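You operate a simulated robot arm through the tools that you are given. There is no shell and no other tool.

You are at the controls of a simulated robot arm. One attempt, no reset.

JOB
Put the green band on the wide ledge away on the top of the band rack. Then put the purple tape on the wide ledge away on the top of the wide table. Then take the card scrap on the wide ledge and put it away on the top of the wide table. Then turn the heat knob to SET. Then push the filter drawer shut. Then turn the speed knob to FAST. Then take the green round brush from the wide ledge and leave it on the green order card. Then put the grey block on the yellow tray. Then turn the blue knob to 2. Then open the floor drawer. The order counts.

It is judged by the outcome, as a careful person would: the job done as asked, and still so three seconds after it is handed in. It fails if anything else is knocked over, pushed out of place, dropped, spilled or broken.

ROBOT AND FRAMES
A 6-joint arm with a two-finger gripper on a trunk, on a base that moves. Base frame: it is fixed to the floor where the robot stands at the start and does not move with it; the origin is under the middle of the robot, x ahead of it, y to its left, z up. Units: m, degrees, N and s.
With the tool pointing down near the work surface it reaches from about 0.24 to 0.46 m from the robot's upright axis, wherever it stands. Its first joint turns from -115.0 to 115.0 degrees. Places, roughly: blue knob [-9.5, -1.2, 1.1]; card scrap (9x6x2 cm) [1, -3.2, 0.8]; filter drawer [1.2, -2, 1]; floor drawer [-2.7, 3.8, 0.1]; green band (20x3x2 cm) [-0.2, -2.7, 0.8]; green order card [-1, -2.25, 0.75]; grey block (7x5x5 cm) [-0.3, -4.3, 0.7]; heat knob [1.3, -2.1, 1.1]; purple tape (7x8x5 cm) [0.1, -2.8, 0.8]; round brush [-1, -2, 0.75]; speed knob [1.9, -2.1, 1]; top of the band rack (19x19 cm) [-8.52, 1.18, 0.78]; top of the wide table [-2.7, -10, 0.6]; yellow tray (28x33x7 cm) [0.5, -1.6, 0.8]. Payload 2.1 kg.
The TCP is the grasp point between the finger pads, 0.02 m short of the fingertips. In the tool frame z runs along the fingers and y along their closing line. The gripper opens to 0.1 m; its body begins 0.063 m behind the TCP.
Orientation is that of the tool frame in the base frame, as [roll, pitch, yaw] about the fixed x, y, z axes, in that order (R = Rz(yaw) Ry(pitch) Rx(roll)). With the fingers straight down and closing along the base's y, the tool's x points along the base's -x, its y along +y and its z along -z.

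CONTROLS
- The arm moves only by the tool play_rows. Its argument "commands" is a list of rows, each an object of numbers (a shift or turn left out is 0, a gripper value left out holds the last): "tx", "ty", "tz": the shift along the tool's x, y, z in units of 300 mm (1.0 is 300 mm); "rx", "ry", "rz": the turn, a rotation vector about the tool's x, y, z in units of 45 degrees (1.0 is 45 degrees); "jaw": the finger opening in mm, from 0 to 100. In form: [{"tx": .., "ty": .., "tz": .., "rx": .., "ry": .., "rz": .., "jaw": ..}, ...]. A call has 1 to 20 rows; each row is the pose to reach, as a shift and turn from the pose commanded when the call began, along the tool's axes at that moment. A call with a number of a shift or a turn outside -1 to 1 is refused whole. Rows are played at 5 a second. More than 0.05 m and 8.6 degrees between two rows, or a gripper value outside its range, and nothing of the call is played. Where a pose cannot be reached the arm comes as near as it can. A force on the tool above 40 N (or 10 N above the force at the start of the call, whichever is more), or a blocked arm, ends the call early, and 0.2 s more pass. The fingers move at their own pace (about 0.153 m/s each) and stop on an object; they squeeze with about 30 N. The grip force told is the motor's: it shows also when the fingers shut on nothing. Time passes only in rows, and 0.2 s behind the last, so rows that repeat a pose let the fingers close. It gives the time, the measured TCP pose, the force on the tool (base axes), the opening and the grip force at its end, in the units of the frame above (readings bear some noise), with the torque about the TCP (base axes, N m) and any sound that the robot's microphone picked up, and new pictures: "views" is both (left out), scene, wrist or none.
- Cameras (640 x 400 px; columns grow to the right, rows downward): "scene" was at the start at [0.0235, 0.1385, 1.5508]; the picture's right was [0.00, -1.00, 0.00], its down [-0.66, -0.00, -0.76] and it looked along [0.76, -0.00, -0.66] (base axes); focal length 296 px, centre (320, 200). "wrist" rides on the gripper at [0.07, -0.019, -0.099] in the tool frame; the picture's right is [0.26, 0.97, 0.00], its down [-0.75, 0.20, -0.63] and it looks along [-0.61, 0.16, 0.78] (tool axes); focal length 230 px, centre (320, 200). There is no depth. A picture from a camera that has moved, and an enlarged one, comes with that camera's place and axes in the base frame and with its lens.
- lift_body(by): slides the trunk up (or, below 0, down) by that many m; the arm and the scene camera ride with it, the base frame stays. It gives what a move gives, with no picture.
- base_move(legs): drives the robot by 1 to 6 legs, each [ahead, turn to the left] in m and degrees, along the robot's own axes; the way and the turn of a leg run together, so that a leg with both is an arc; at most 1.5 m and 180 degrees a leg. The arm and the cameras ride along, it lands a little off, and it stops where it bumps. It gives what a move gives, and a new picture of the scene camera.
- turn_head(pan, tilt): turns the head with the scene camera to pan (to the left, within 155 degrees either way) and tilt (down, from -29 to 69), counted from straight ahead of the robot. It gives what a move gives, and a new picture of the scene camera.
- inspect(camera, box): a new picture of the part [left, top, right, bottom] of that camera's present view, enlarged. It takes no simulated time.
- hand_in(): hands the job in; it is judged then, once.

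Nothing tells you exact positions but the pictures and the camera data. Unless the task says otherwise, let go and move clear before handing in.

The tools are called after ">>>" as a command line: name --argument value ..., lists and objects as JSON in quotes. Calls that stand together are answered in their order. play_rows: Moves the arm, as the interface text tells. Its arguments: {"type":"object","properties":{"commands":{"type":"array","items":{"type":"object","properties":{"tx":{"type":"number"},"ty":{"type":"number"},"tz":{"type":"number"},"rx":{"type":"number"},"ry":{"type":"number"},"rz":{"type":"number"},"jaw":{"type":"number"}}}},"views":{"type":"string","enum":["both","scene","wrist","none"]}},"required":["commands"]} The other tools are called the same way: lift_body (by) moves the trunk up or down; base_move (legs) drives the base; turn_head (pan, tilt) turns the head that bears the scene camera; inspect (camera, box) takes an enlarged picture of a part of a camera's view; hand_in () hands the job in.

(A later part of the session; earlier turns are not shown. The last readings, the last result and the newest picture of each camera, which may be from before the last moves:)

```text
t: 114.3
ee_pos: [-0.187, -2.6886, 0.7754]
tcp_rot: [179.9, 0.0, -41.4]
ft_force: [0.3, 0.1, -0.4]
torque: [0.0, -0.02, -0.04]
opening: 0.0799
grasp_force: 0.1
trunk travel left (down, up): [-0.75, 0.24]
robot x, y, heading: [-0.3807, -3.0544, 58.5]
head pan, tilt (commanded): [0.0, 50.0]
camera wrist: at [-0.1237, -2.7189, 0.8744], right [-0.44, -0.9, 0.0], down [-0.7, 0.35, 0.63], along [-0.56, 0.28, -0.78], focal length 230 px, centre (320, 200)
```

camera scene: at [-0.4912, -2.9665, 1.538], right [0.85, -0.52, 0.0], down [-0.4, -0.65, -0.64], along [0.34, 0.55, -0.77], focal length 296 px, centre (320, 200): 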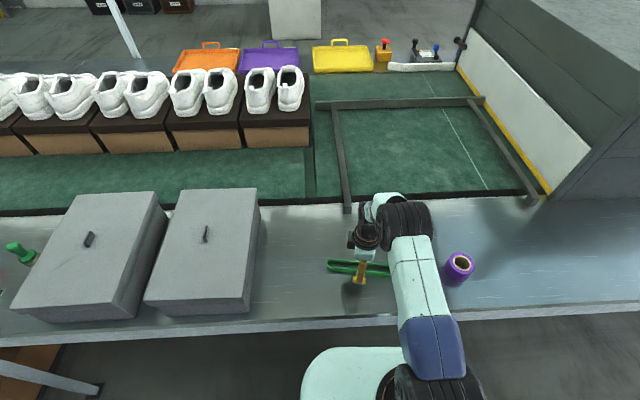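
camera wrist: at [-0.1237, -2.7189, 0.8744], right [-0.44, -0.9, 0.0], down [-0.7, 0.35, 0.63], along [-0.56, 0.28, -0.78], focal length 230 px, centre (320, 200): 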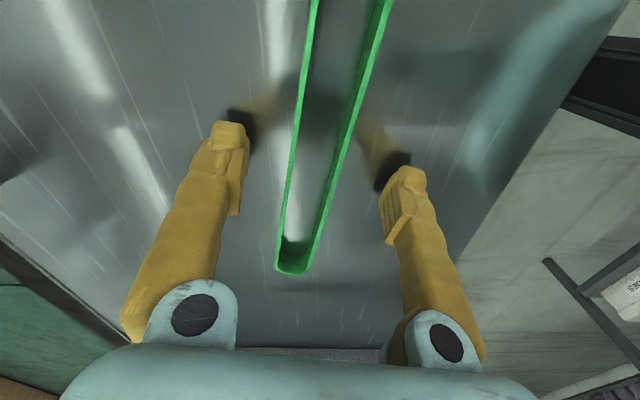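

Fingertips are just above the steel on both sides of the band. Closing now.

>>> play_rows --commands '[{"jaw": 40}, {"jaw": 20}, {"jaw": 10}, {"jaw": 10}, {"jaw": 10}]' --views "wrist"

```text
t: 115.5
ee_pos: [-0.1874, -2.6872, 0.7755]
tcp_rot: [-180.0, 0.1, -41.4]
ft_force: [-0.6, 0.3, -0.7]
torque: [0.0, -0.01, -0.02]
opening: 0.0269
grasp_force: 29.8
trunk travel left (down, up): [-0.75, 0.24]
robot x, y, heading: [-0.3819, -3.0498, 58.8]
head pan, tilt (commanded): [0.0, 50.0]
camera wrist: at [-0.1237, -2.7189, 0.8746], right [-0.44, -0.9, 0.0], down [-0.7, 0.35, 0.63], along [-0.56, 0.28, -0.78], focal length 230 px, centre (320, 200)
```

wrist: 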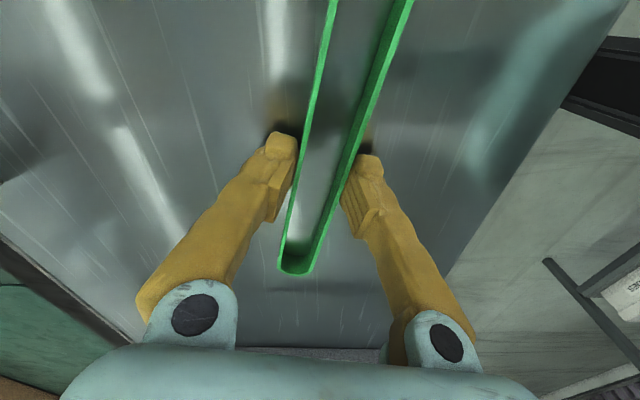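

The band is gripped (27 mm). Lifting it straight up.

>>> play_rows --commands '[{"tz": -0.1}, {"tz": -0.2}, {"tz": -0.33}, {"tz": -0.46}, {"tz": -0.6}, {"tz": -0.73}, {"tz": -0.83}, {"tz": -0.83}]' --views "both"

```text
t: 117.3
ee_pos: [-0.1889, -2.6895, 1.0238]
tcp_rot: [-180.0, 0.0, -41.4]
ft_force: [0.4, -0.7, 0.0]
torque: [0.01, 0.02, -0.02]
opening: 0.0264
grasp_force: 29.8
trunk travel left (down, up): [-0.75, 0.24]
robot x, y, heading: [-0.3793, -3.0551, 58.6]
head pan, tilt (commanded): [0.0, 50.0]
camera scene: at [-0.4909, -2.966, 1.538], right [0.85, -0.52, 0.0], down [-0.4, -0.65, -0.64], along [0.34, 0.55, -0.77], focal length 296 px, centre (320, 200)
camera wrist: at [-0.125, -2.7205, 1.1227], right [-0.44, -0.9, 0.0], down [-0.7, 0.35, 0.63], along [-0.56, 0.28, -0.78], focal length 230 px, centre (320, 200)
```

scene: 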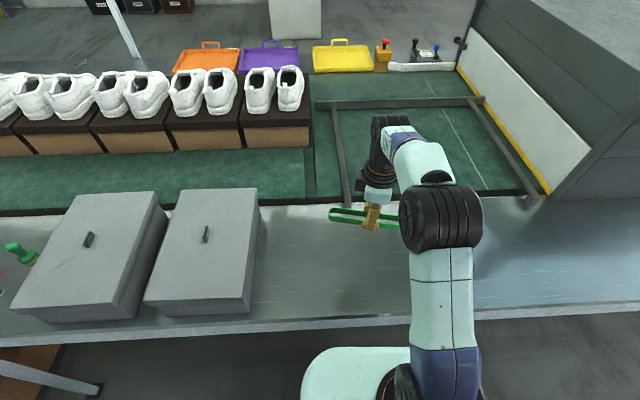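
wrist: 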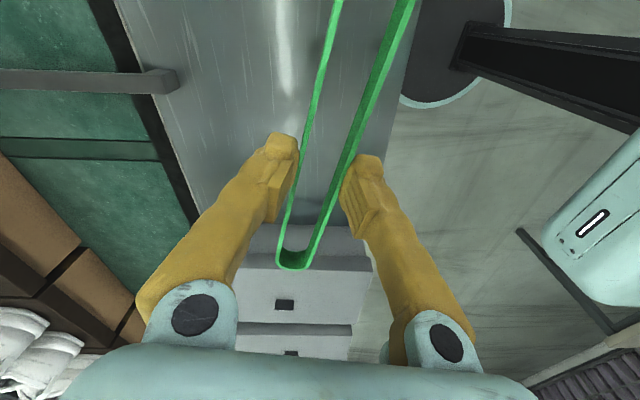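

The band is held securely. I'll back away from the ledge, turn to face down the aisle and look toward the band rack.

>>> base_move --legs '[[-0.25, 0], [0, 92]]'

>>> turn_head --pan 0 --tilt 15

>>> inspect --camera "scene" --box '[220, 60, 400, 220]'

```text
t: 123.0
ee_pos: [-0.8786, -3.0811, 1.0226]
tcp_rot: [180.0, 0.0, 49.7]
ft_force: [0.5, -0.4, -0.1]
torque: [0.02, 0.0, 0.03]
opening: 0.0268
grasp_force: 29.5
trunk travel left (down, up): [-0.75, 0.24]
robot x, y, heading: [-0.5082, -3.2668, 149.7]
head pan, tilt (commanded): [0.0, 50.0]
camera scene: at [-0.5971, -3.379, 1.538], right [0.51, 0.86, 0.0], down [0.66, -0.39, -0.64], along [-0.55, 0.32, -0.77], focal length 296 px, centre (320, 200)
```

scene: 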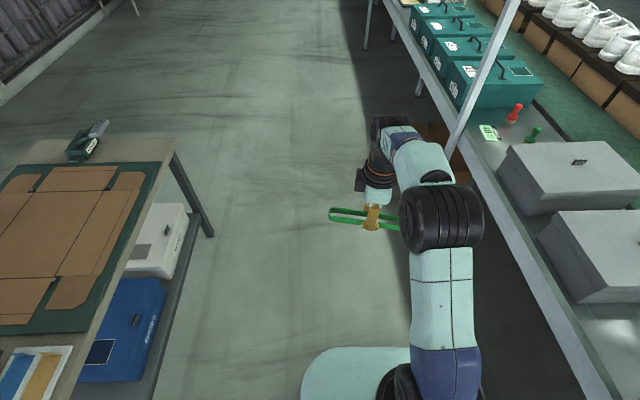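

```text
t: 124.0
ee_pos: [-0.8774, -3.0829, 1.0234]
tcp_rot: [-180.0, 0.0, 49.7]
ft_force: [-0.1, -0.4, -0.2]
torque: [0.03, 0.0, 0.01]
opening: 0.0266
grasp_force: 30.2
trunk travel left (down, up): [-0.75, 0.24]
robot x, y, heading: [-0.5124, -3.2623, 149.4]
head pan, tilt (commanded): [0.0, 15.0]
camera scene: at [-0.6114, -3.3707, 1.5916], right [0.51, 0.86, 0.0], down [0.22, -0.13, -0.97], along [-0.83, 0.49, -0.26], focal length 296 px, centre (320, 200)
```

scene: 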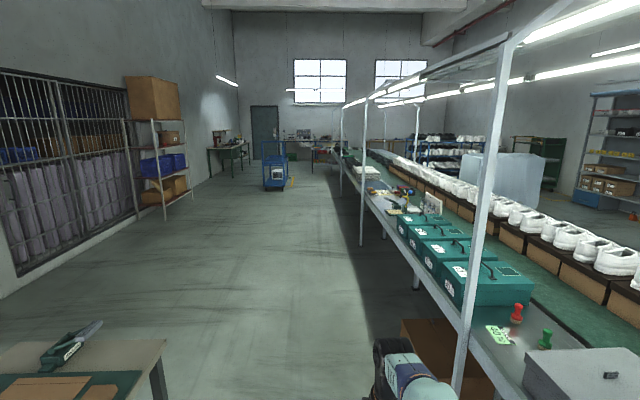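

```text
2.50 times, centred on (310, 140) of scene
camera zoom: at [-0.6114, -3.3707, 1.5916], right [0.51, 0.86, 0.0], down [0.22, -0.13, -0.97], along [-0.83, 0.49, -0.26], focal length 740 px, centre (345, 350)
```

zoom: 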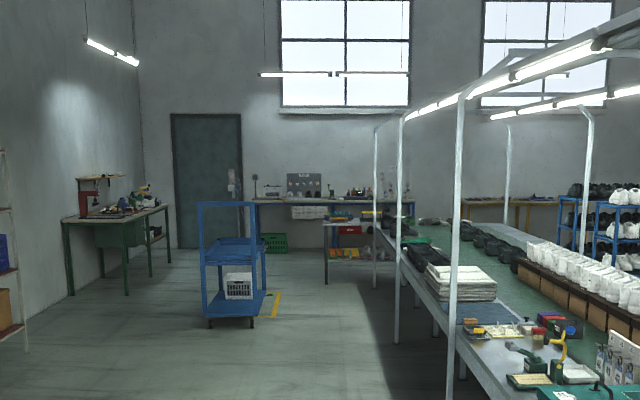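

The aisle is clear; the band rack should be near the far bench right of the blue trolley. I'll drive 6 m along the aisle.

>>> base_move --legs '[[0, 0.5], [1.5, 0], [1.5, 0], [1.5, 0], [1.5, 0]]'

>>> inspect --camera "scene" --box '[180, 60, 420, 260]'

```text
t: 152.8
ee_pos: [-6.1538, -0.242, 1.0226]
tcp_rot: [180.0, 0.0, 51.9]
ft_force: [-0.4, -0.2, 0.0]
torque: [0.04, -0.01, 0.01]
opening: 0.0266
grasp_force: 29.6
trunk travel left (down, up): [-0.75, 0.24]
robot x, y, heading: [-5.7795, -0.4094, 151.7]
head pan, tilt (commanded): [0.0, 15.0]
camera scene: at [-5.8764, -0.5193, 1.5917], right [0.47, 0.88, 0.0], down [0.23, -0.12, -0.97], along [-0.85, 0.46, -0.26], focal length 296 px, centre (320, 200)
```

scene: 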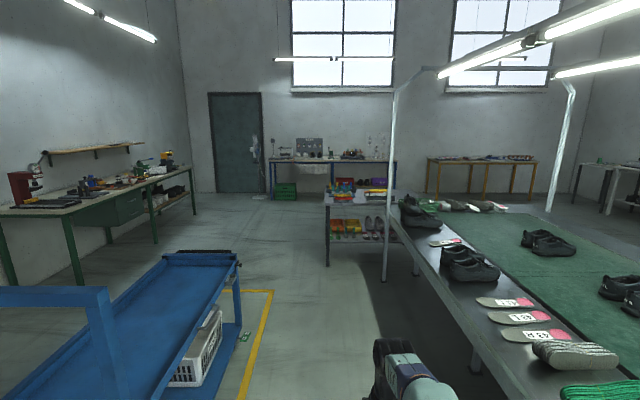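

```text
2.00 times, centred on (300, 160) of scene
camera zoom: at [-5.8764, -0.5193, 1.5917], right [0.47, 0.88, 0.0], down [0.23, -0.12, -0.97], along [-0.85, 0.46, -0.26], focal length 592 px, centre (360, 280)
```

zoom: 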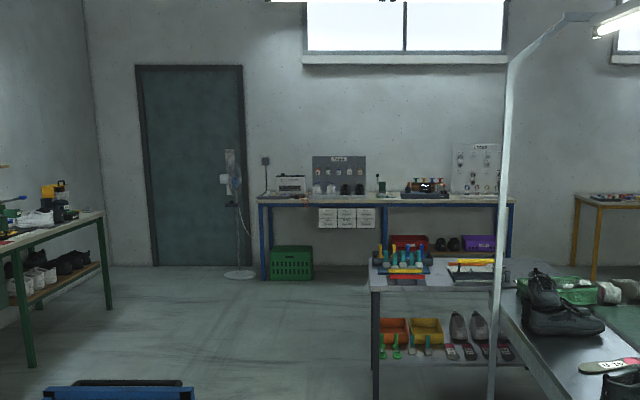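

I see a small bench ahead with colored things on top; the band rack spot should be at its left front. I'll zoom in more.

>>> inspect --camera "scene" --box '[310, 160, 410, 280]'

>>> inspect --camera "scene" --box '[320, 170, 400, 215]'

```text
3.33 times, centred on (360, 220) of scene
camera zoom: at [-5.8764, -0.5193, 1.5917], right [0.47, 0.88, 0.0], down [0.23, -0.12, -0.97], along [-0.85, 0.46, -0.26], focal length 987 px, centre (187, 133)
```

zoom: 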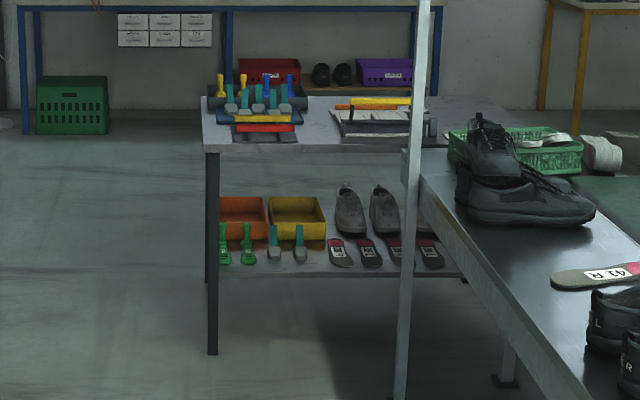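

```text
8.00 times, centred on (360, 192) of scene
camera zoom: at [-5.8764, -0.5193, 1.5917], right [0.47, 0.88, 0.0], down [0.23, -0.12, -0.97], along [-0.85, 0.46, -0.26], focal length 2369 px, centre (0, 260)
```

zoom: 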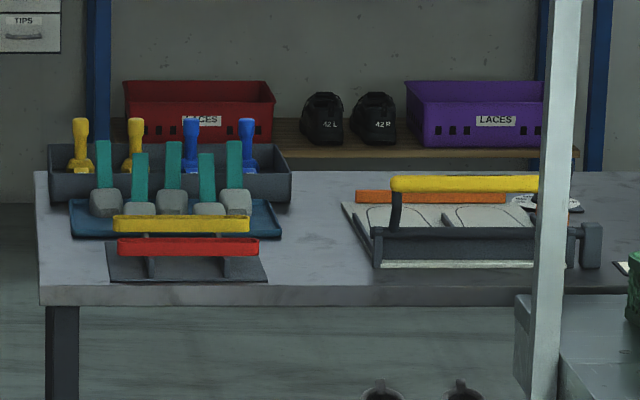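

The rack is the small unit with red and yellow bands at the bench's front-left corner. I'll drive up closer to look at it from above.

>>> base_move --legs '[[0, -1.7], [1.5, 0], [0.5, 0]]'

>>> turn_head --pan 0 --tilt 40

>>> inspect --camera "scene" --box '[240, 80, 440, 220]'

```text
t: 163.2
ee_pos: [-7.9011, 0.7634, 1.0236]
tcp_rot: [180.0, 0.0, 50.8]
ft_force: [0.3, 0.4, -0.1]
torque: [-0.01, -0.02, 0.0]
opening: 0.0269
grasp_force: 29.6
trunk travel left (down, up): [-0.75, 0.24]
robot x, y, heading: [-7.534, 0.5892, 150.5]
head pan, tilt (commanded): [0.0, 15.0]
camera scene: at [-7.6294, 0.4791, 1.5917], right [0.49, 0.87, 0.0], down [0.23, -0.13, -0.97], along [-0.84, 0.47, -0.26], focal length 296 px, centre (320, 200)
```

scene: 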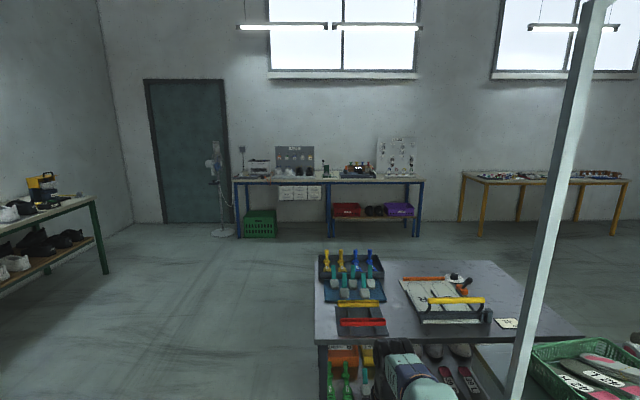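

```text
t: 164.1
ee_pos: [-7.9017, 0.7625, 1.0232]
tcp_rot: [179.9, 0.0, 50.8]
ft_force: [0.0, -0.4, -0.6]
torque: [0.0, 0.02, 0.02]
opening: 0.0268
grasp_force: 30.0
trunk travel left (down, up): [-0.75, 0.24]
robot x, y, heading: [-7.5323, 0.5852, 150.7]
head pan, tilt (commanded): [0.0, 40.0]
camera scene: at [-7.6222, 0.475, 1.5522], right [0.49, 0.87, 0.0], down [0.56, -0.31, -0.77], along [-0.67, 0.38, -0.64], focal length 296 px, centre (320, 200)
```

scene: 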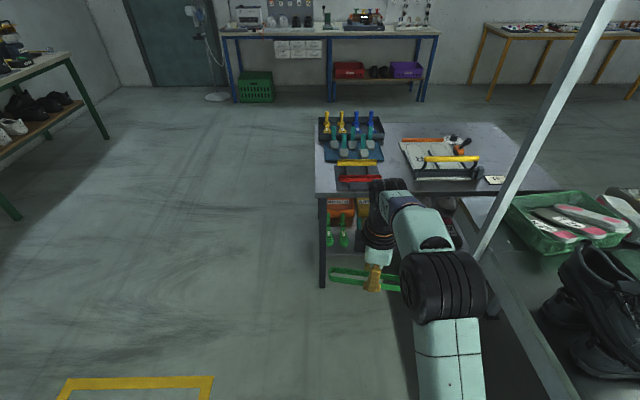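

```text
2.86 times, centred on (340, 150) of scene
camera zoom: at [-7.6222, 0.475, 1.5522], right [0.49, 0.87, 0.0], down [0.56, -0.31, -0.77], along [-0.67, 0.38, -0.64], focal length 846 px, centre (263, 343)
```

zoom: 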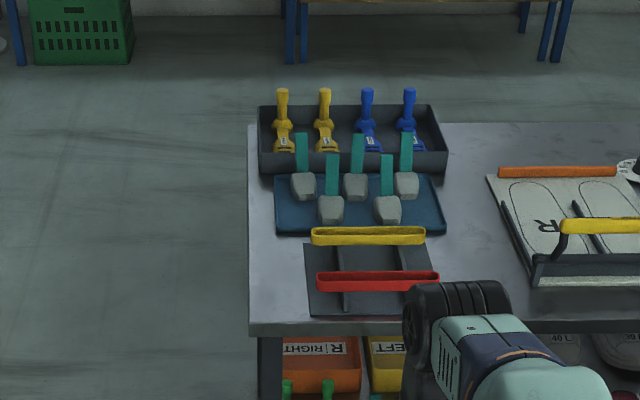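

The rack has two ridges with a red band (front) and yellow band (back), leaving an empty middle slot centered at about [-8.52, 1.17]. I'll drive forward 0.7 m to bring it into reach.

>>> base_move --legs '[[0.5, 0], [0.2, 0]]'

>>> turn_head --pan 0 --tilt 55

>>> inspect --camera "scene" --box '[260, 130, 440, 290]'

>>> inspect --camera "wrist" --box '[0, 0, 640, 400]'

```text
t: 168.3
ee_pos: [-8.5092, 1.1099, 1.0233]
tcp_rot: [179.9, 0.0, 50.5]
ft_force: [0.0, -0.2, 0.7]
torque: [0.0, -0.01, 0.01]
opening: 0.0267
grasp_force: 29.9
trunk travel left (down, up): [-0.75, 0.24]
robot x, y, heading: [-8.1403, 0.9321, 150.2]
head pan, tilt (commanded): [0.0, 40.0]
camera scene: at [-8.2318, 0.821, 1.5522], right [0.49, 0.87, 0.0], down [0.56, -0.32, -0.77], along [-0.67, 0.38, -0.64], focal length 296 px, centre (320, 200)
```

scene: 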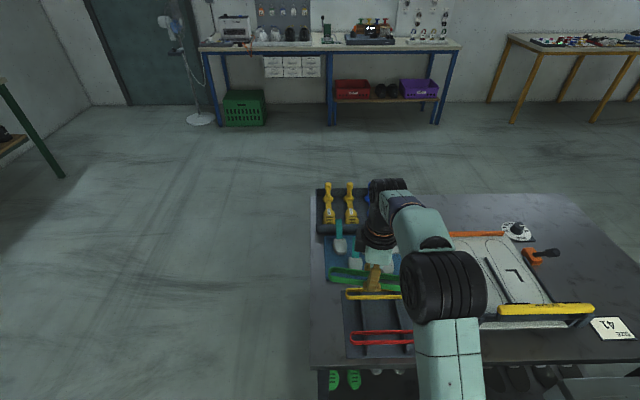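

```text
t: 169.0
ee_pos: [-8.5105, 1.1111, 1.0232]
tcp_rot: [-180.0, 0.1, 50.5]
ft_force: [-0.6, 0.1, -0.9]
torque: [0.01, 0.01, -0.02]
opening: 0.0267
grasp_force: 30.2
trunk travel left (down, up): [-0.75, 0.24]
robot x, y, heading: [-8.1407, 0.9308, 150.1]
head pan, tilt (commanded): [0.0, 55.0]
camera scene: at [-8.2211, 0.8149, 1.5315], right [0.49, 0.87, 0.0], down [0.71, -0.4, -0.57], along [-0.5, 0.28, -0.82], focal length 296 px, centre (320, 200)
```

scene: 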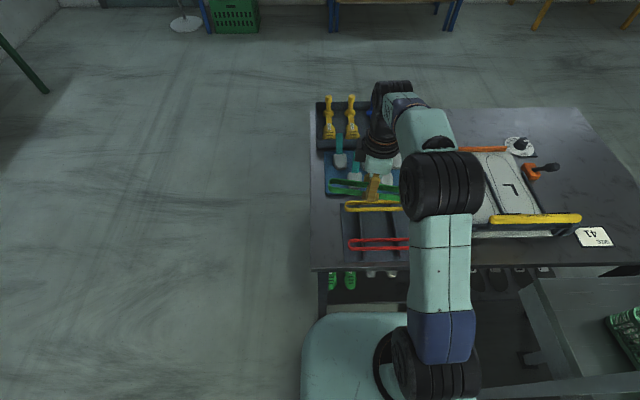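

```text
2.50 times, centred on (350, 210) of scene
camera zoom: at [-8.2211, 0.8149, 1.5315], right [0.49, 0.87, 0.0], down [0.71, -0.4, -0.57], along [-0.5, 0.28, -0.82], focal length 740 px, centre (245, 175)
```

zoom: 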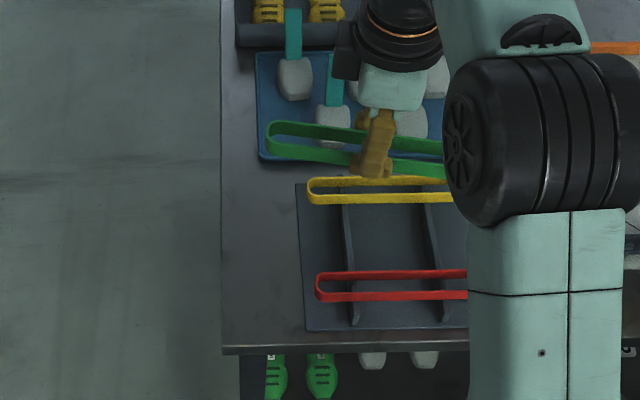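

```text
1.00 times, centred on (320, 200) of wrist (not enlarged: the box is as wide or as high as the picture)
camera zoom: at [-8.4809, 1.1766, 1.1223], right [0.91, -0.42, 0.0], down [-0.32, -0.71, 0.63], along [-0.26, -0.57, -0.78], focal length 230 px, centre (320, 200)
```

zoom: 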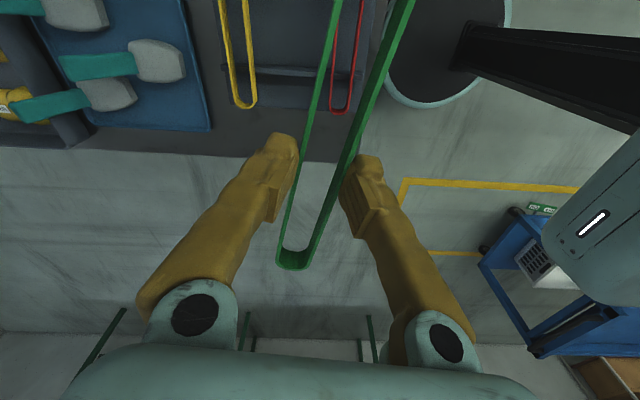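

The view from both cameras puts the empty middle slot at u≈-7.96 (room frame), 6-7 cm from both other bands. I'll align the held band over it and descend partway to check.

>>> play_rows --commands '[{"tx": 0.04, "ty": -0.045, "rz": -0.07}, {"tx": 0.08, "ty": -0.09, "rz": -0.14}, {"tx": 0.12, "ty": -0.135, "rz": -0.211}, {"tx": 0.12, "ty": -0.135, "rz": -0.211}]' --views "none"

>>> play_rows --commands '[{"tz": 0.13}, {"tz": 0.26}, {"tz": 0.39}, {"tz": 0.5}, {"tz": 0.5}]' --views "both"

```text
t: 170.0
ee_pos: [-8.5187, 1.1642, 1.0241]
tcp_rot: [-180.0, -0.1, 60.1]
ft_force: [-0.2, -0.4, 0.7]
torque: [0.0, -0.01, 0.0]
opening: 0.0268
grasp_force: 30.1
trunk travel left (down, up): [-0.75, 0.24]
robot x, y, heading: [-8.1397, 0.9322, 150.2]
head pan, tilt (commanded): [0.0, 55.0]
```

```text
t: 171.2
ee_pos: [-8.5181, 1.1654, 0.8727]
tcp_rot: [180.0, 0.1, 60.0]
ft_force: [-0.5, 0.3, 0.4]
torque: [-0.02, -0.03, 0.0]
opening: 0.0267
grasp_force: 30.0
trunk travel left (down, up): [-0.75, 0.24]
robot x, y, heading: [-8.1402, 0.935, 150.5]
head pan, tilt (commanded): [0.0, 55.0]
camera scene: at [-8.2208, 0.8148, 1.5315], right [0.49, 0.87, 0.0], down [0.71, -0.4, -0.57], along [-0.5, 0.28, -0.82], focal length 296 px, centre (320, 200)
camera wrist: at [-8.4993, 1.2343, 0.9729], right [0.97, -0.26, 0.0], down [-0.2, -0.75, 0.63], along [-0.16, -0.61, -0.78], focal length 230 px, centre (320, 200)
```

scene: 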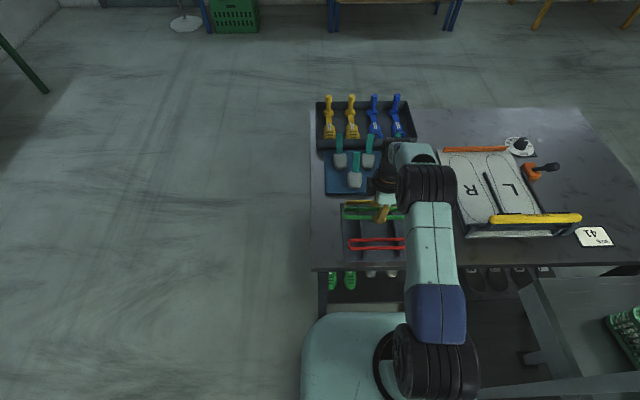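
wrist: 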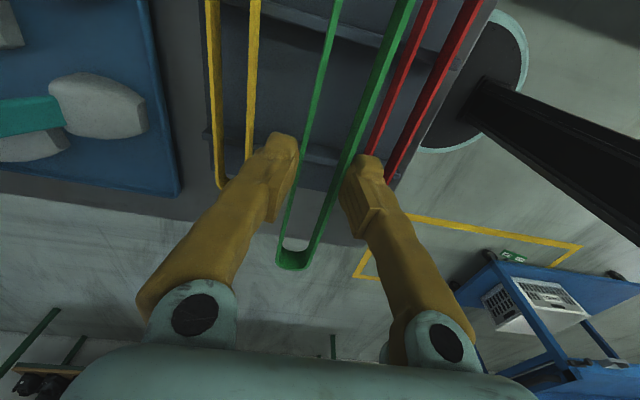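

The band lines up between the yellow and red ones with ample room. Continuing down toward the ridges.

>>> play_rows --commands '[{"ty": -0.01, "tz": 0.07}, {"ty": -0.01, "tz": 0.14}, {"ty": -0.01, "tz": 0.18}, {"ty": -0.01, "tz": 0.18}]' --views "both"

>>> inspect --camera "scene" --box '[310, 170, 430, 280]'

```text
t: 172.2
ee_pos: [-8.5214, 1.1664, 0.818]
tcp_rot: [180.0, 0.0, 60.0]
ft_force: [-0.5, -0.4, -0.7]
torque: [0.0, -0.02, 0.0]
opening: 0.0269
grasp_force: 30.3
trunk travel left (down, up): [-0.75, 0.24]
robot x, y, heading: [-8.1401, 0.9281, 150.2]
head pan, tilt (commanded): [0.0, 55.0]
camera scene: at [-8.221, 0.8149, 1.5315], right [0.49, 0.87, 0.0], down [0.71, -0.4, -0.57], along [-0.5, 0.28, -0.82], focal length 296 px, centre (320, 200)
camera wrist: at [-8.5035, 1.2362, 0.9176], right [0.97, -0.26, 0.0], down [-0.2, -0.75, 0.63], along [-0.16, -0.61, -0.78], focal length 230 px, centre (320, 200)
```

scene: 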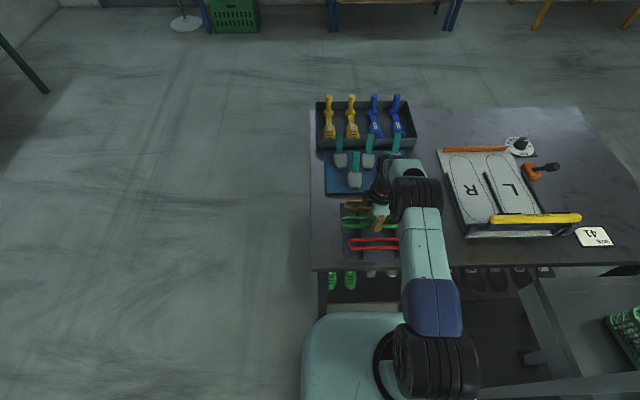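
wrist: 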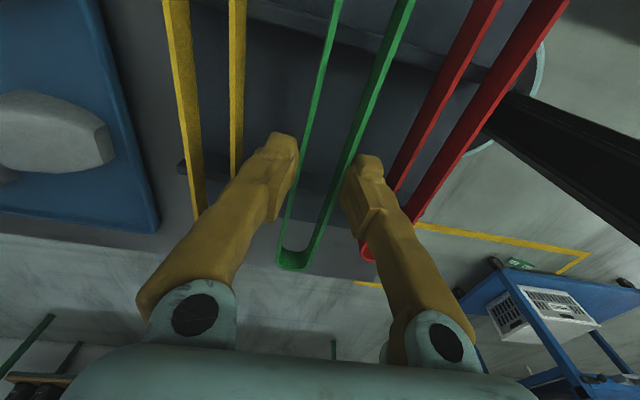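

```text
3.64 times, centred on (370, 225) of scene
camera zoom: at [-8.221, 0.8149, 1.5315], right [0.49, 0.87, 0.0], down [0.71, -0.4, -0.57], along [-0.5, 0.28, -0.82], focal length 1077 px, centre (138, 109)
```

zoom: 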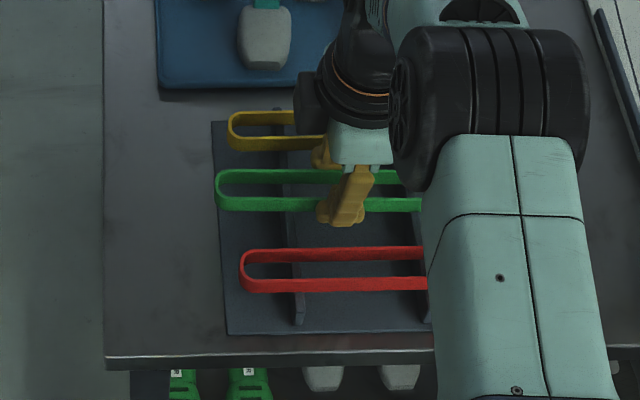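

Green band sits correctly over the slot but about 1.4 cm too far left; I'll shift right and lower to touch the ridges.

>>> play_rows --commands '[{"tx": 0.023}, {"tx": 0.045}, {"tx": 0.045, "tz": 0.015}, {"tx": 0.045, "tz": 0.03}, {"tx": 0.045, "tz": 0.036}]' --views "both"

>>> inspect --camera "scene" --box '[310, 170, 430, 280]'

```text
t: 173.4
ee_pos: [-8.5145, 1.1765, 0.8087]
tcp_rot: [-179.8, 0.0, 60.0]
ft_force: [-0.9, 2.1, 7.9]
torque: [-0.25, 0.12, -0.04]
opening: 0.0267
grasp_force: 30.2
trunk travel left (down, up): [-0.75, 0.24]
robot x, y, heading: [-8.1388, 0.9326, 150.2]
head pan, tilt (commanded): [0.0, 55.0]
camera scene: at [-8.2198, 0.8146, 1.5317], right [0.49, 0.87, 0.0], down [0.71, -0.4, -0.57], along [-0.5, 0.28, -0.82], focal length 296 px, centre (320, 200)
camera wrist: at [-8.496, 1.2472, 0.9086], right [0.97, -0.26, 0.0], down [-0.2, -0.75, 0.63], along [-0.17, -0.61, -0.78], focal length 230 px, centre (320, 200)
```

scene: 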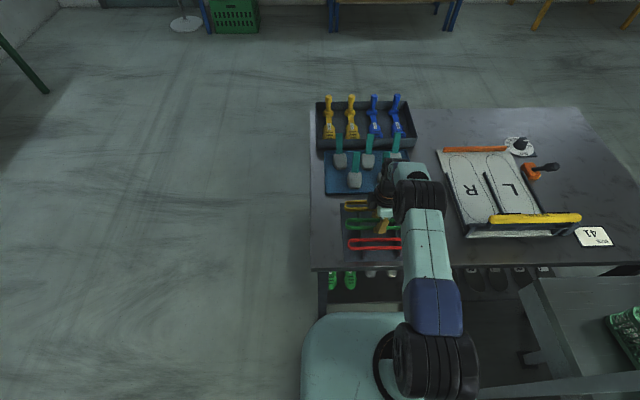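
wrist: 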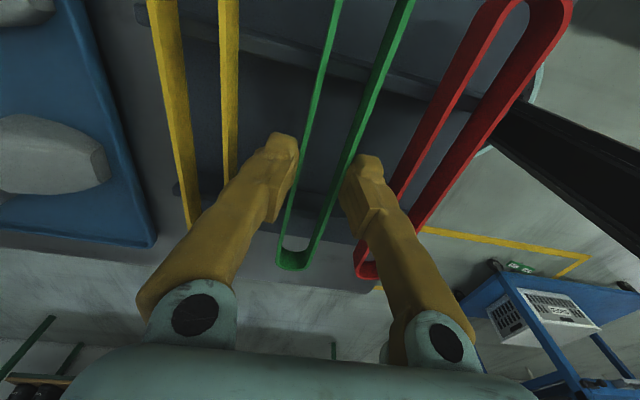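

```text
3.64 times, centred on (370, 225) of scene
camera zoom: at [-8.2198, 0.8146, 1.5317], right [0.49, 0.87, 0.0], down [0.71, -0.4, -0.57], along [-0.5, 0.28, -0.82], focal length 1077 px, centre (138, 109)
```

zoom: 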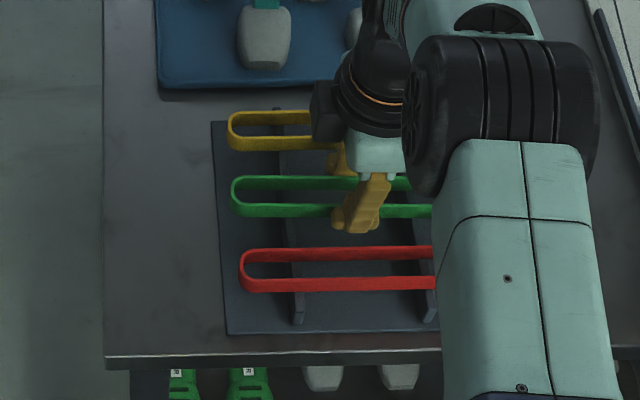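

Contact felt (about 8 N) and the band is parallel and centred in the slot. I'll open a little, then rise straight up.

>>> play_rows --commands '[{"jaw": 32}, {"jaw": 42}, {"jaw": 42}, {"jaw": 42}]' --views "wrist"

```text
t: 174.4
ee_pos: [-8.5144, 1.1775, 0.8089]
tcp_rot: [180.0, 0.0, 60.1]
ft_force: [0.5, -0.3, 0.7]
torque: [-0.02, -0.03, 0.0]
opening: 0.0419
grasp_force: 0.1
trunk travel left (down, up): [-0.75, 0.24]
robot x, y, heading: [-8.141, 0.9319, 150.3]
head pan, tilt (commanded): [0.0, 55.0]
camera wrist: at [-8.4963, 1.2471, 0.9075], right [0.97, -0.26, 0.0], down [-0.2, -0.75, 0.63], along [-0.16, -0.61, -0.78], focal length 230 px, centre (320, 200)
```

wrist: 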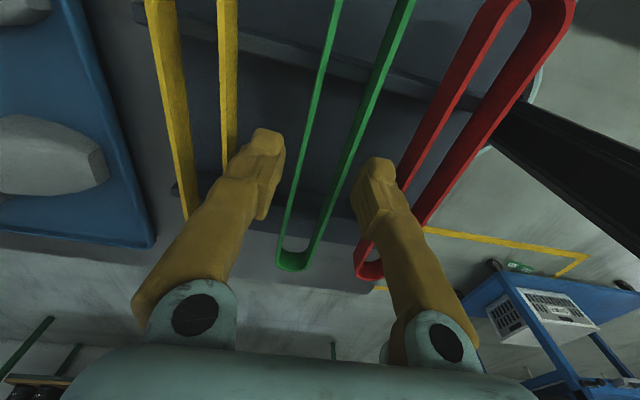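

Released cleanly, with finger clearance on both sides. Rising straight up.

>>> play_rows --commands '[{"tz": -0.04}, {"tz": -0.12}, {"tz": -0.25}, {"tz": -0.4}, {"tz": -0.55}, {"tz": -0.7}, {"tz": -0.72}]' --views "both"

>>> inspect --camera "scene" --box '[310, 170, 430, 280]'

```text
t: 176.0
ee_pos: [-8.5129, 1.1771, 1.0258]
tcp_rot: [180.0, 0.0, 60.1]
ft_force: [-0.3, -0.6, 0.2]
torque: [0.01, -0.01, 0.0]
opening: 0.042
grasp_force: 0.1
trunk travel left (down, up): [-0.75, 0.24]
robot x, y, heading: [-8.1411, 0.9331, 150.4]
head pan, tilt (commanded): [0.0, 55.0]
camera scene: at [-8.2213, 0.8151, 1.5315], right [0.49, 0.87, 0.0], down [0.71, -0.4, -0.57], along [-0.5, 0.28, -0.82], focal length 296 px, centre (320, 200)
camera wrist: at [-8.4957, 1.2475, 1.1249], right [0.97, -0.26, 0.0], down [-0.2, -0.75, 0.63], along [-0.16, -0.61, -0.78], focal length 230 px, centre (320, 200)
```

scene: 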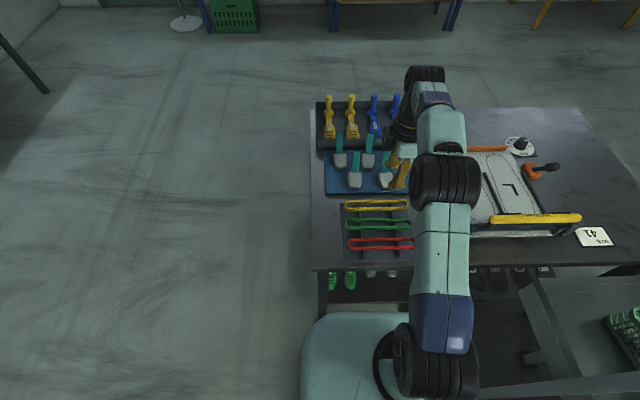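
wrist: 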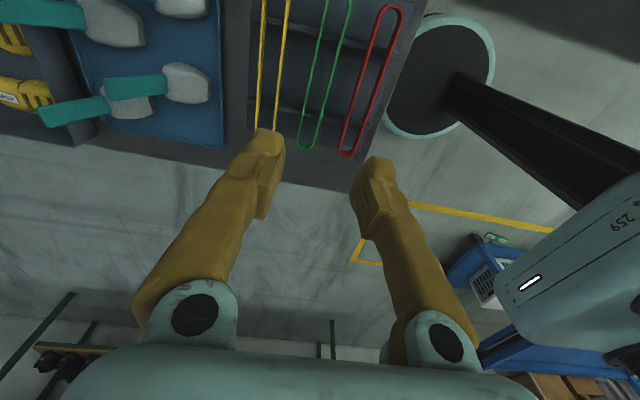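

```text
3.64 times, centred on (370, 225) of scene
camera zoom: at [-8.2213, 0.8151, 1.5315], right [0.49, 0.87, 0.0], down [0.71, -0.4, -0.57], along [-0.5, 0.28, -0.82], focal length 1077 px, centre (138, 109)
```

zoom: 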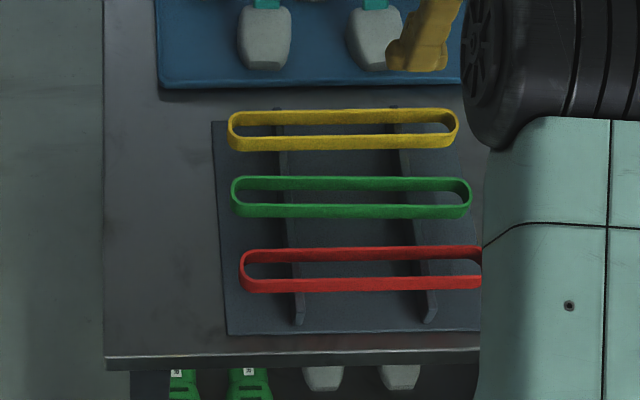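

The green band is neatly in the middle slot. Next the purple tape: I'll back off, turn around, and return up the aisle.

>>> base_move --legs '[[-0.75, 0], [0, 179.7]]'

>>> turn_head --pan 0 --tilt 20

```text
t: 187.6
ee_pos: [-7.0911, 0.3714, 1.0253]
tcp_rot: [180.0, -0.1, -113.3]
ft_force: [0.1, 0.5, 1.0]
torque: [-0.01, -0.05, -0.03]
opening: 0.0422
grasp_force: 0.1
trunk travel left (down, up): [-0.75, 0.24]
robot x, y, heading: [-7.4908, 0.569, -23.0]
head pan, tilt (commanded): [0.0, 55.0]
camera scene: at [-7.426, 0.6937, 1.5315], right [-0.39, -0.92, 0.0], down [-0.75, 0.32, -0.57], along [0.53, -0.22, -0.82], focal length 296 px, centre (320, 200)
```

scene: 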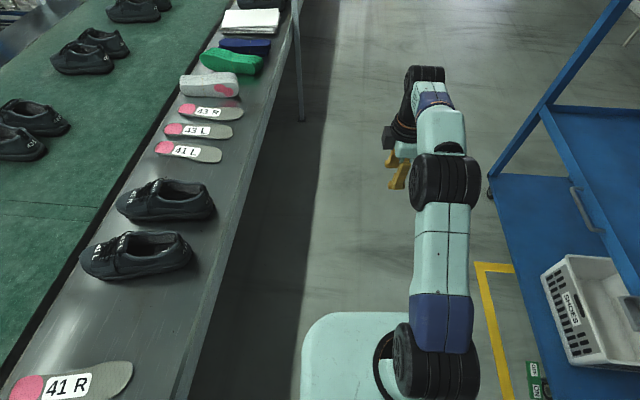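

```text
t: 188.7
ee_pos: [-7.0924, 0.3703, 1.0254]
tcp_rot: [179.9, 0.0, -113.3]
ft_force: [-0.1, 0.0, -0.2]
torque: [0.02, 0.02, -0.02]
opening: 0.0424
grasp_force: 0.1
trunk travel left (down, up): [-0.75, 0.24]
robot x, y, heading: [-7.4895, 0.5669, -22.9]
head pan, tilt (commanded): [0.0, 20.0]
camera scene: at [-7.4065, 0.6855, 1.5835], right [-0.39, -0.92, 0.0], down [-0.32, 0.13, -0.94], along [0.87, -0.37, -0.34], focal length 296 px, centre (320, 200)
```

scene: 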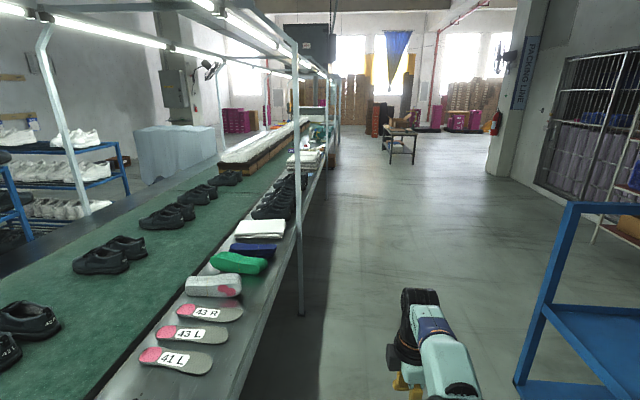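

Heading is about 7° off the aisle; I'll correct and drive back up the aisle.

>>> base_move --legs '[[0, -6], [1.5, 0], [1.5, 0], [1.5, 0], [1.5, 0]]'

```text
t: 217.6
ee_pos: [-1.8235, -2.4349, 1.0253]
tcp_rot: [179.9, 0.0, -118.0]
ft_force: [0.5, -0.6, 0.5]
torque: [0.0, -0.03, -0.03]
opening: 0.042
grasp_force: 0.0
trunk travel left (down, up): [-0.75, 0.24]
robot x, y, heading: [-2.2027, -2.2016, -27.6]
head pan, tilt (commanded): [0.0, 20.0]
camera scene: at [-2.111, -2.0948, 1.5836], right [-0.47, -0.89, 0.0], down [-0.3, 0.16, -0.94], along [0.83, -0.44, -0.34], focal length 296 px, centre (320, 200)
```

scene: 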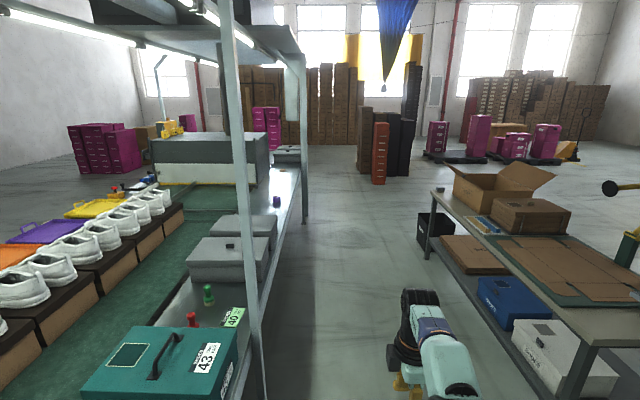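

Back near the ledge items. I'll go on 2.3 m until abreast of the purple tape, then face the ledge.

>>> base_move --legs '[[0, -4.2], [1.5, 0], [0.79, 0], [0, 92]]'

>>> turn_head --pan 0 --tilt 50

```text
t: 233.0
ee_pos: [-0.0252, -3.0339, 1.0257]
tcp_rot: [180.0, 0.0, -32.0]
ft_force: [0.2, 0.5, -0.2]
torque: [0.01, 0.0, -0.02]
opening: 0.042
grasp_force: 0.1
trunk travel left (down, up): [-0.75, 0.24]
robot x, y, heading: [-0.2852, -3.3976, 58.2]
head pan, tilt (commanded): [0.0, 20.0]
camera scene: at [-0.387, -3.2971, 1.5836], right [0.85, -0.53, 0.0], down [-0.18, -0.29, -0.94], along [0.49, 0.8, -0.34], focal length 296 px, centre (320, 200)
```

scene: 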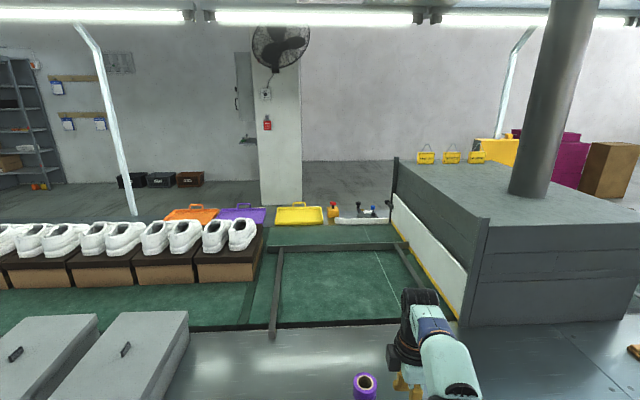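

```text
t: 233.9
ee_pos: [-0.0243, -3.0336, 1.025]
tcp_rot: [180.0, 0.0, -32.2]
ft_force: [-1.4, 0.1, 0.0]
torque: [0.0, 0.0, 0.01]
opening: 0.0419
grasp_force: 0.1
trunk travel left (down, up): [-0.75, 0.24]
robot x, y, heading: [-0.2843, -3.3967, 58.4]
head pan, tilt (commanded): [0.0, 50.0]
camera scene: at [-0.3955, -3.3109, 1.5381], right [0.85, -0.53, 0.0], down [-0.4, -0.65, -0.64], along [0.34, 0.55, -0.77], focal length 296 px, centre (320, 200)
```

scene: 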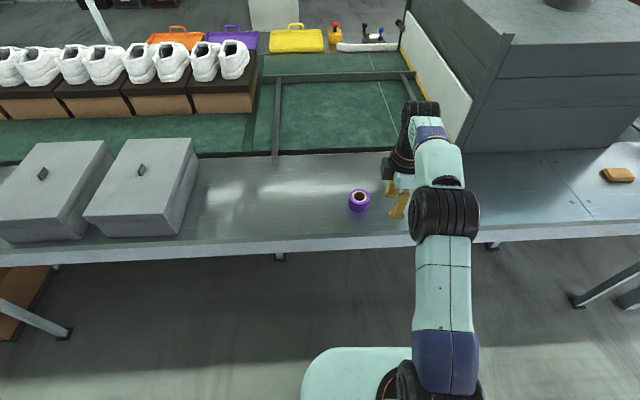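

>>> inspect --camera "scene" --box '[320, 160, 420, 240]'

>>> inspect --camera "wrist" --box '[0, 0, 640, 400]'

```text
5.00 times, centred on (370, 200) of scene
camera zoom: at [-0.3955, -3.3109, 1.5381], right [0.85, -0.53, 0.0], down [-0.4, -0.65, -0.64], along [0.34, 0.55, -0.77], focal length 1481 px, centre (70, 200)
```

zoom: 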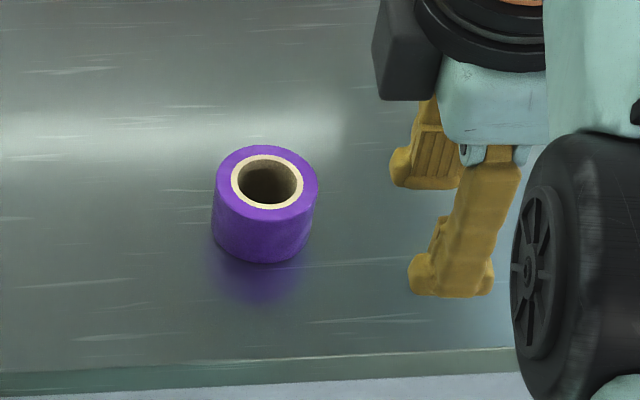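

```text
1.00 times, centred on (320, 200) of wrist (not enlarged: the box is as wide or as high as the picture)
camera zoom: at [0.0428, -3.0547, 1.1246], right [-0.29, -0.96, 0.0], down [-0.74, 0.23, 0.63], along [-0.6, 0.19, -0.78], focal length 230 px, centre (320, 200)
```

zoom: 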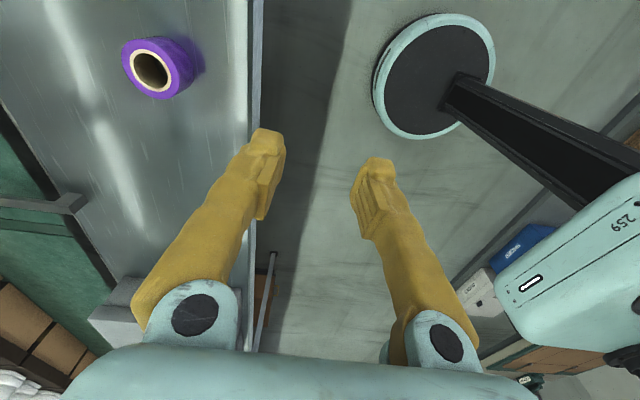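

The tape roll stands upright (7 cm diameter) about 0.65 m ahead. I'll move in 0.24 m and open the gripper.

>>> base_move --legs '[[0.24, 0]]'

>>> play_rows --commands '[{"tx": -0.06, "ty": 0.05, "jaw": 100}, {"tx": -0.12, "ty": 0.1}, {"tx": -0.12, "ty": 0.1}]' --views "both"

```text
t: 235.7
ee_pos: [0.0968, -2.8322, 1.0257]
tcp_rot: [-179.8, 0.1, -31.9]
ft_force: [-0.1, -0.5, 0.5]
torque: [-0.02, 0.02, -0.03]
opening: 0.0419
grasp_force: 0.0
trunk travel left (down, up): [-0.75, 0.24]
robot x, y, heading: [-0.1577, -3.1951, 58.6]
head pan, tilt (commanded): [0.0, 50.0]
camera scene: at [-0.2722, -3.1102, 1.538], right [0.85, -0.52, 0.0], down [-0.4, -0.65, -0.64], along [0.34, 0.55, -0.77], focal length 296 px, centre (320, 200)
```

scene: 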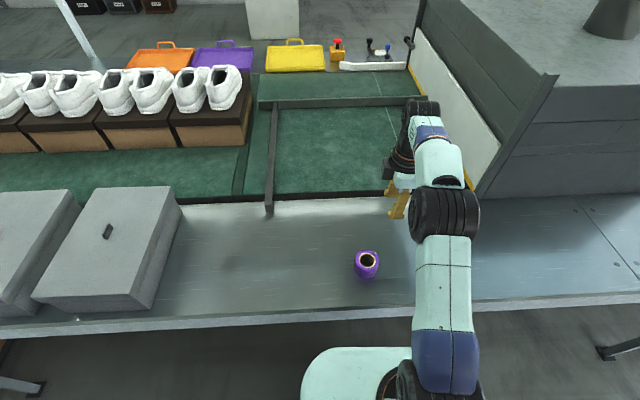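

```text
t: 236.5
ee_pos: [0.0506, -2.8381, 1.0261]
tcp_rot: [179.9, 0.1, -32.0]
ft_force: [-0.2, -0.9, -0.4]
torque: [0.0, 0.01, -0.03]
opening: 0.0999
grasp_force: 0.0
trunk travel left (down, up): [-0.75, 0.24]
robot x, y, heading: [-0.1597, -3.197, 58.4]
head pan, tilt (commanded): [0.0, 50.0]
camera scene: at [-0.2711, -3.1095, 1.538], right [0.85, -0.52, 0.0], down [-0.4, -0.65, -0.64], along [0.34, 0.55, -0.77], focal length 296 px, centre (320, 200)
camera wrist: at [0.1192, -2.8583, 1.1247], right [-0.29, -0.96, 0.0], down [-0.74, 0.23, 0.63], along [-0.6, 0.18, -0.78], focal length 230 px, centre (320, 200)
```

scene: 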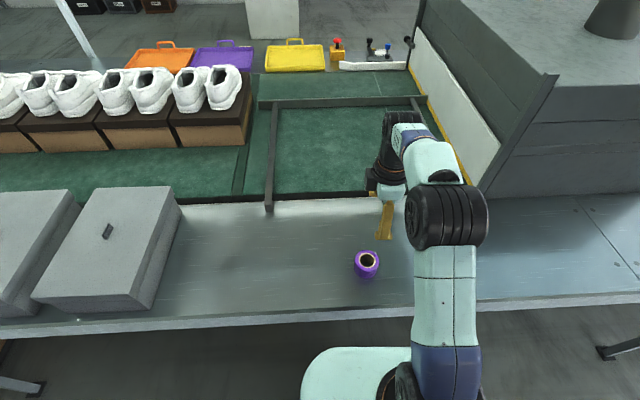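
wrist: 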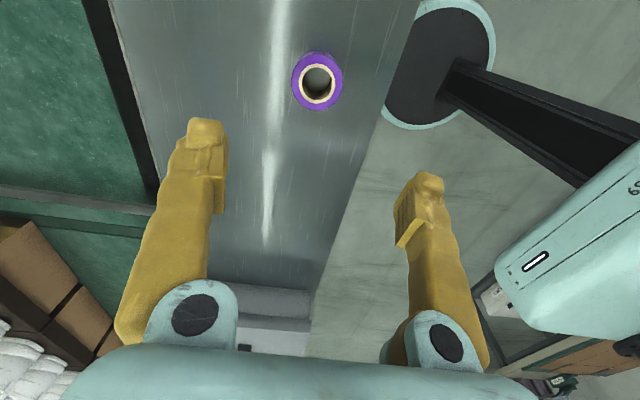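

Tape centre matches in both cameras; only a 4 mm correction. Descending around it and closing.

>>> play_rows --commands '[{"ty": -0.014, "tz": 0.12}, {"ty": -0.014, "tz": 0.26}, {"ty": -0.014, "tz": 0.4}, {"ty": -0.014, "tz": 0.54}, {"ty": -0.014, "tz": 0.66}, {"ty": -0.014, "tz": 0.75}, {"ty": -0.014, "tz": 0.815}, {"ty": -0.014, "tz": 0.815}]' --views "wrist"

```text
t: 238.3
ee_pos: [0.0552, -2.8343, 0.7783]
tcp_rot: [-179.9, 0.0, -31.9]
ft_force: [0.3, -0.2, 0.2]
torque: [0.02, -0.03, -0.02]
opening: 0.1
grasp_force: 0.0
trunk travel left (down, up): [-0.75, 0.24]
robot x, y, heading: [-0.1594, -3.1985, 58.3]
head pan, tilt (commanded): [0.0, 50.0]
camera wrist: at [0.1234, -2.855, 0.879], right [-0.29, -0.96, 0.0], down [-0.74, 0.23, 0.63], along [-0.6, 0.18, -0.78], focal length 230 px, centre (320, 200)
```

wrist: 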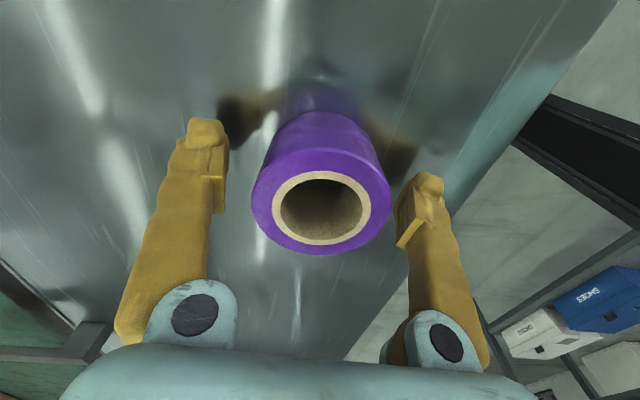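

>>> play_rows --commands '[{"jaw": 80}, {"jaw": 60}, {"jaw": 50}, {"jaw": 50}, {"jaw": 50}]' --views "none"

>>> play_rows --commands '[{"tz": -0.1}, {"tz": -0.22}, {"tz": -0.36}, {"tz": -0.5}, {"tz": -0.64}, {"tz": -0.78}, {"tz": -0.85}, {"tz": -0.85}]' --views "both"

```text
t: 239.5
ee_pos: [0.0553, -2.8337, 0.7798]
tcp_rot: [180.0, 0.0, -31.8]
ft_force: [0.3, -0.7, 0.1]
torque: [-0.01, -0.01, -0.02]
opening: 0.0729
grasp_force: 29.7
trunk travel left (down, up): [-0.75, 0.24]
robot x, y, heading: [-0.1613, -3.194, 58.9]
head pan, tilt (commanded): [0.0, 50.0]
```

```text
t: 241.3
ee_pos: [0.0524, -2.834, 1.0344]
tcp_rot: [-179.9, -0.1, -31.9]
ft_force: [0.8, -0.4, -1.2]
torque: [0.03, -0.01, 0.03]
opening: 0.0731
grasp_force: 29.8
trunk travel left (down, up): [-0.75, 0.24]
robot x, y, heading: [-0.1599, -3.1962, 58.6]
head pan, tilt (commanded): [0.0, 50.0]
camera scene: at [-0.2717, -3.1094, 1.538], right [0.85, -0.52, 0.0], down [-0.4, -0.65, -0.64], along [0.34, 0.55, -0.77], focal length 296 px, centre (320, 200)
camera wrist: at [0.1207, -2.8542, 1.134], right [-0.29, -0.96, 0.0], down [-0.74, 0.23, 0.63], along [-0.6, 0.18, -0.78], focal length 230 px, centre (320, 200)
```

scene: 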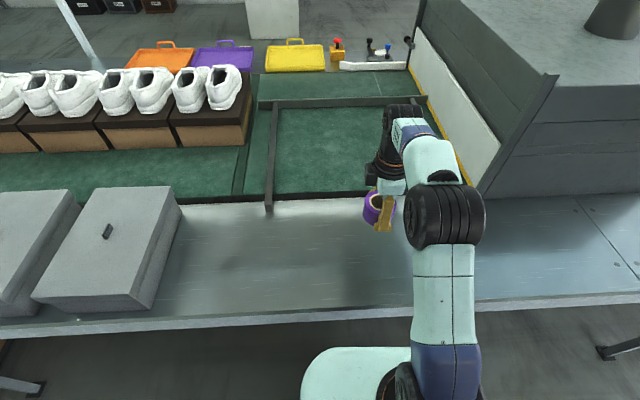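
wrist: 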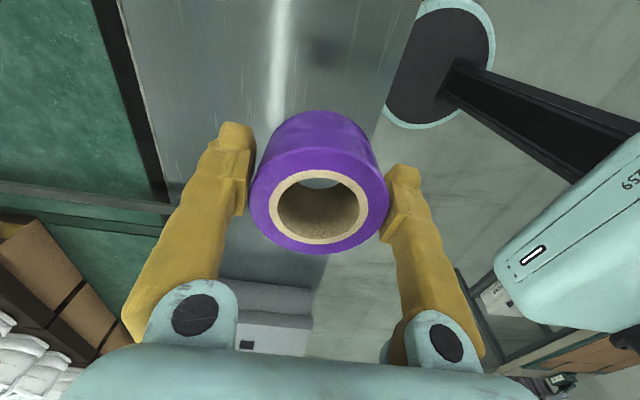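

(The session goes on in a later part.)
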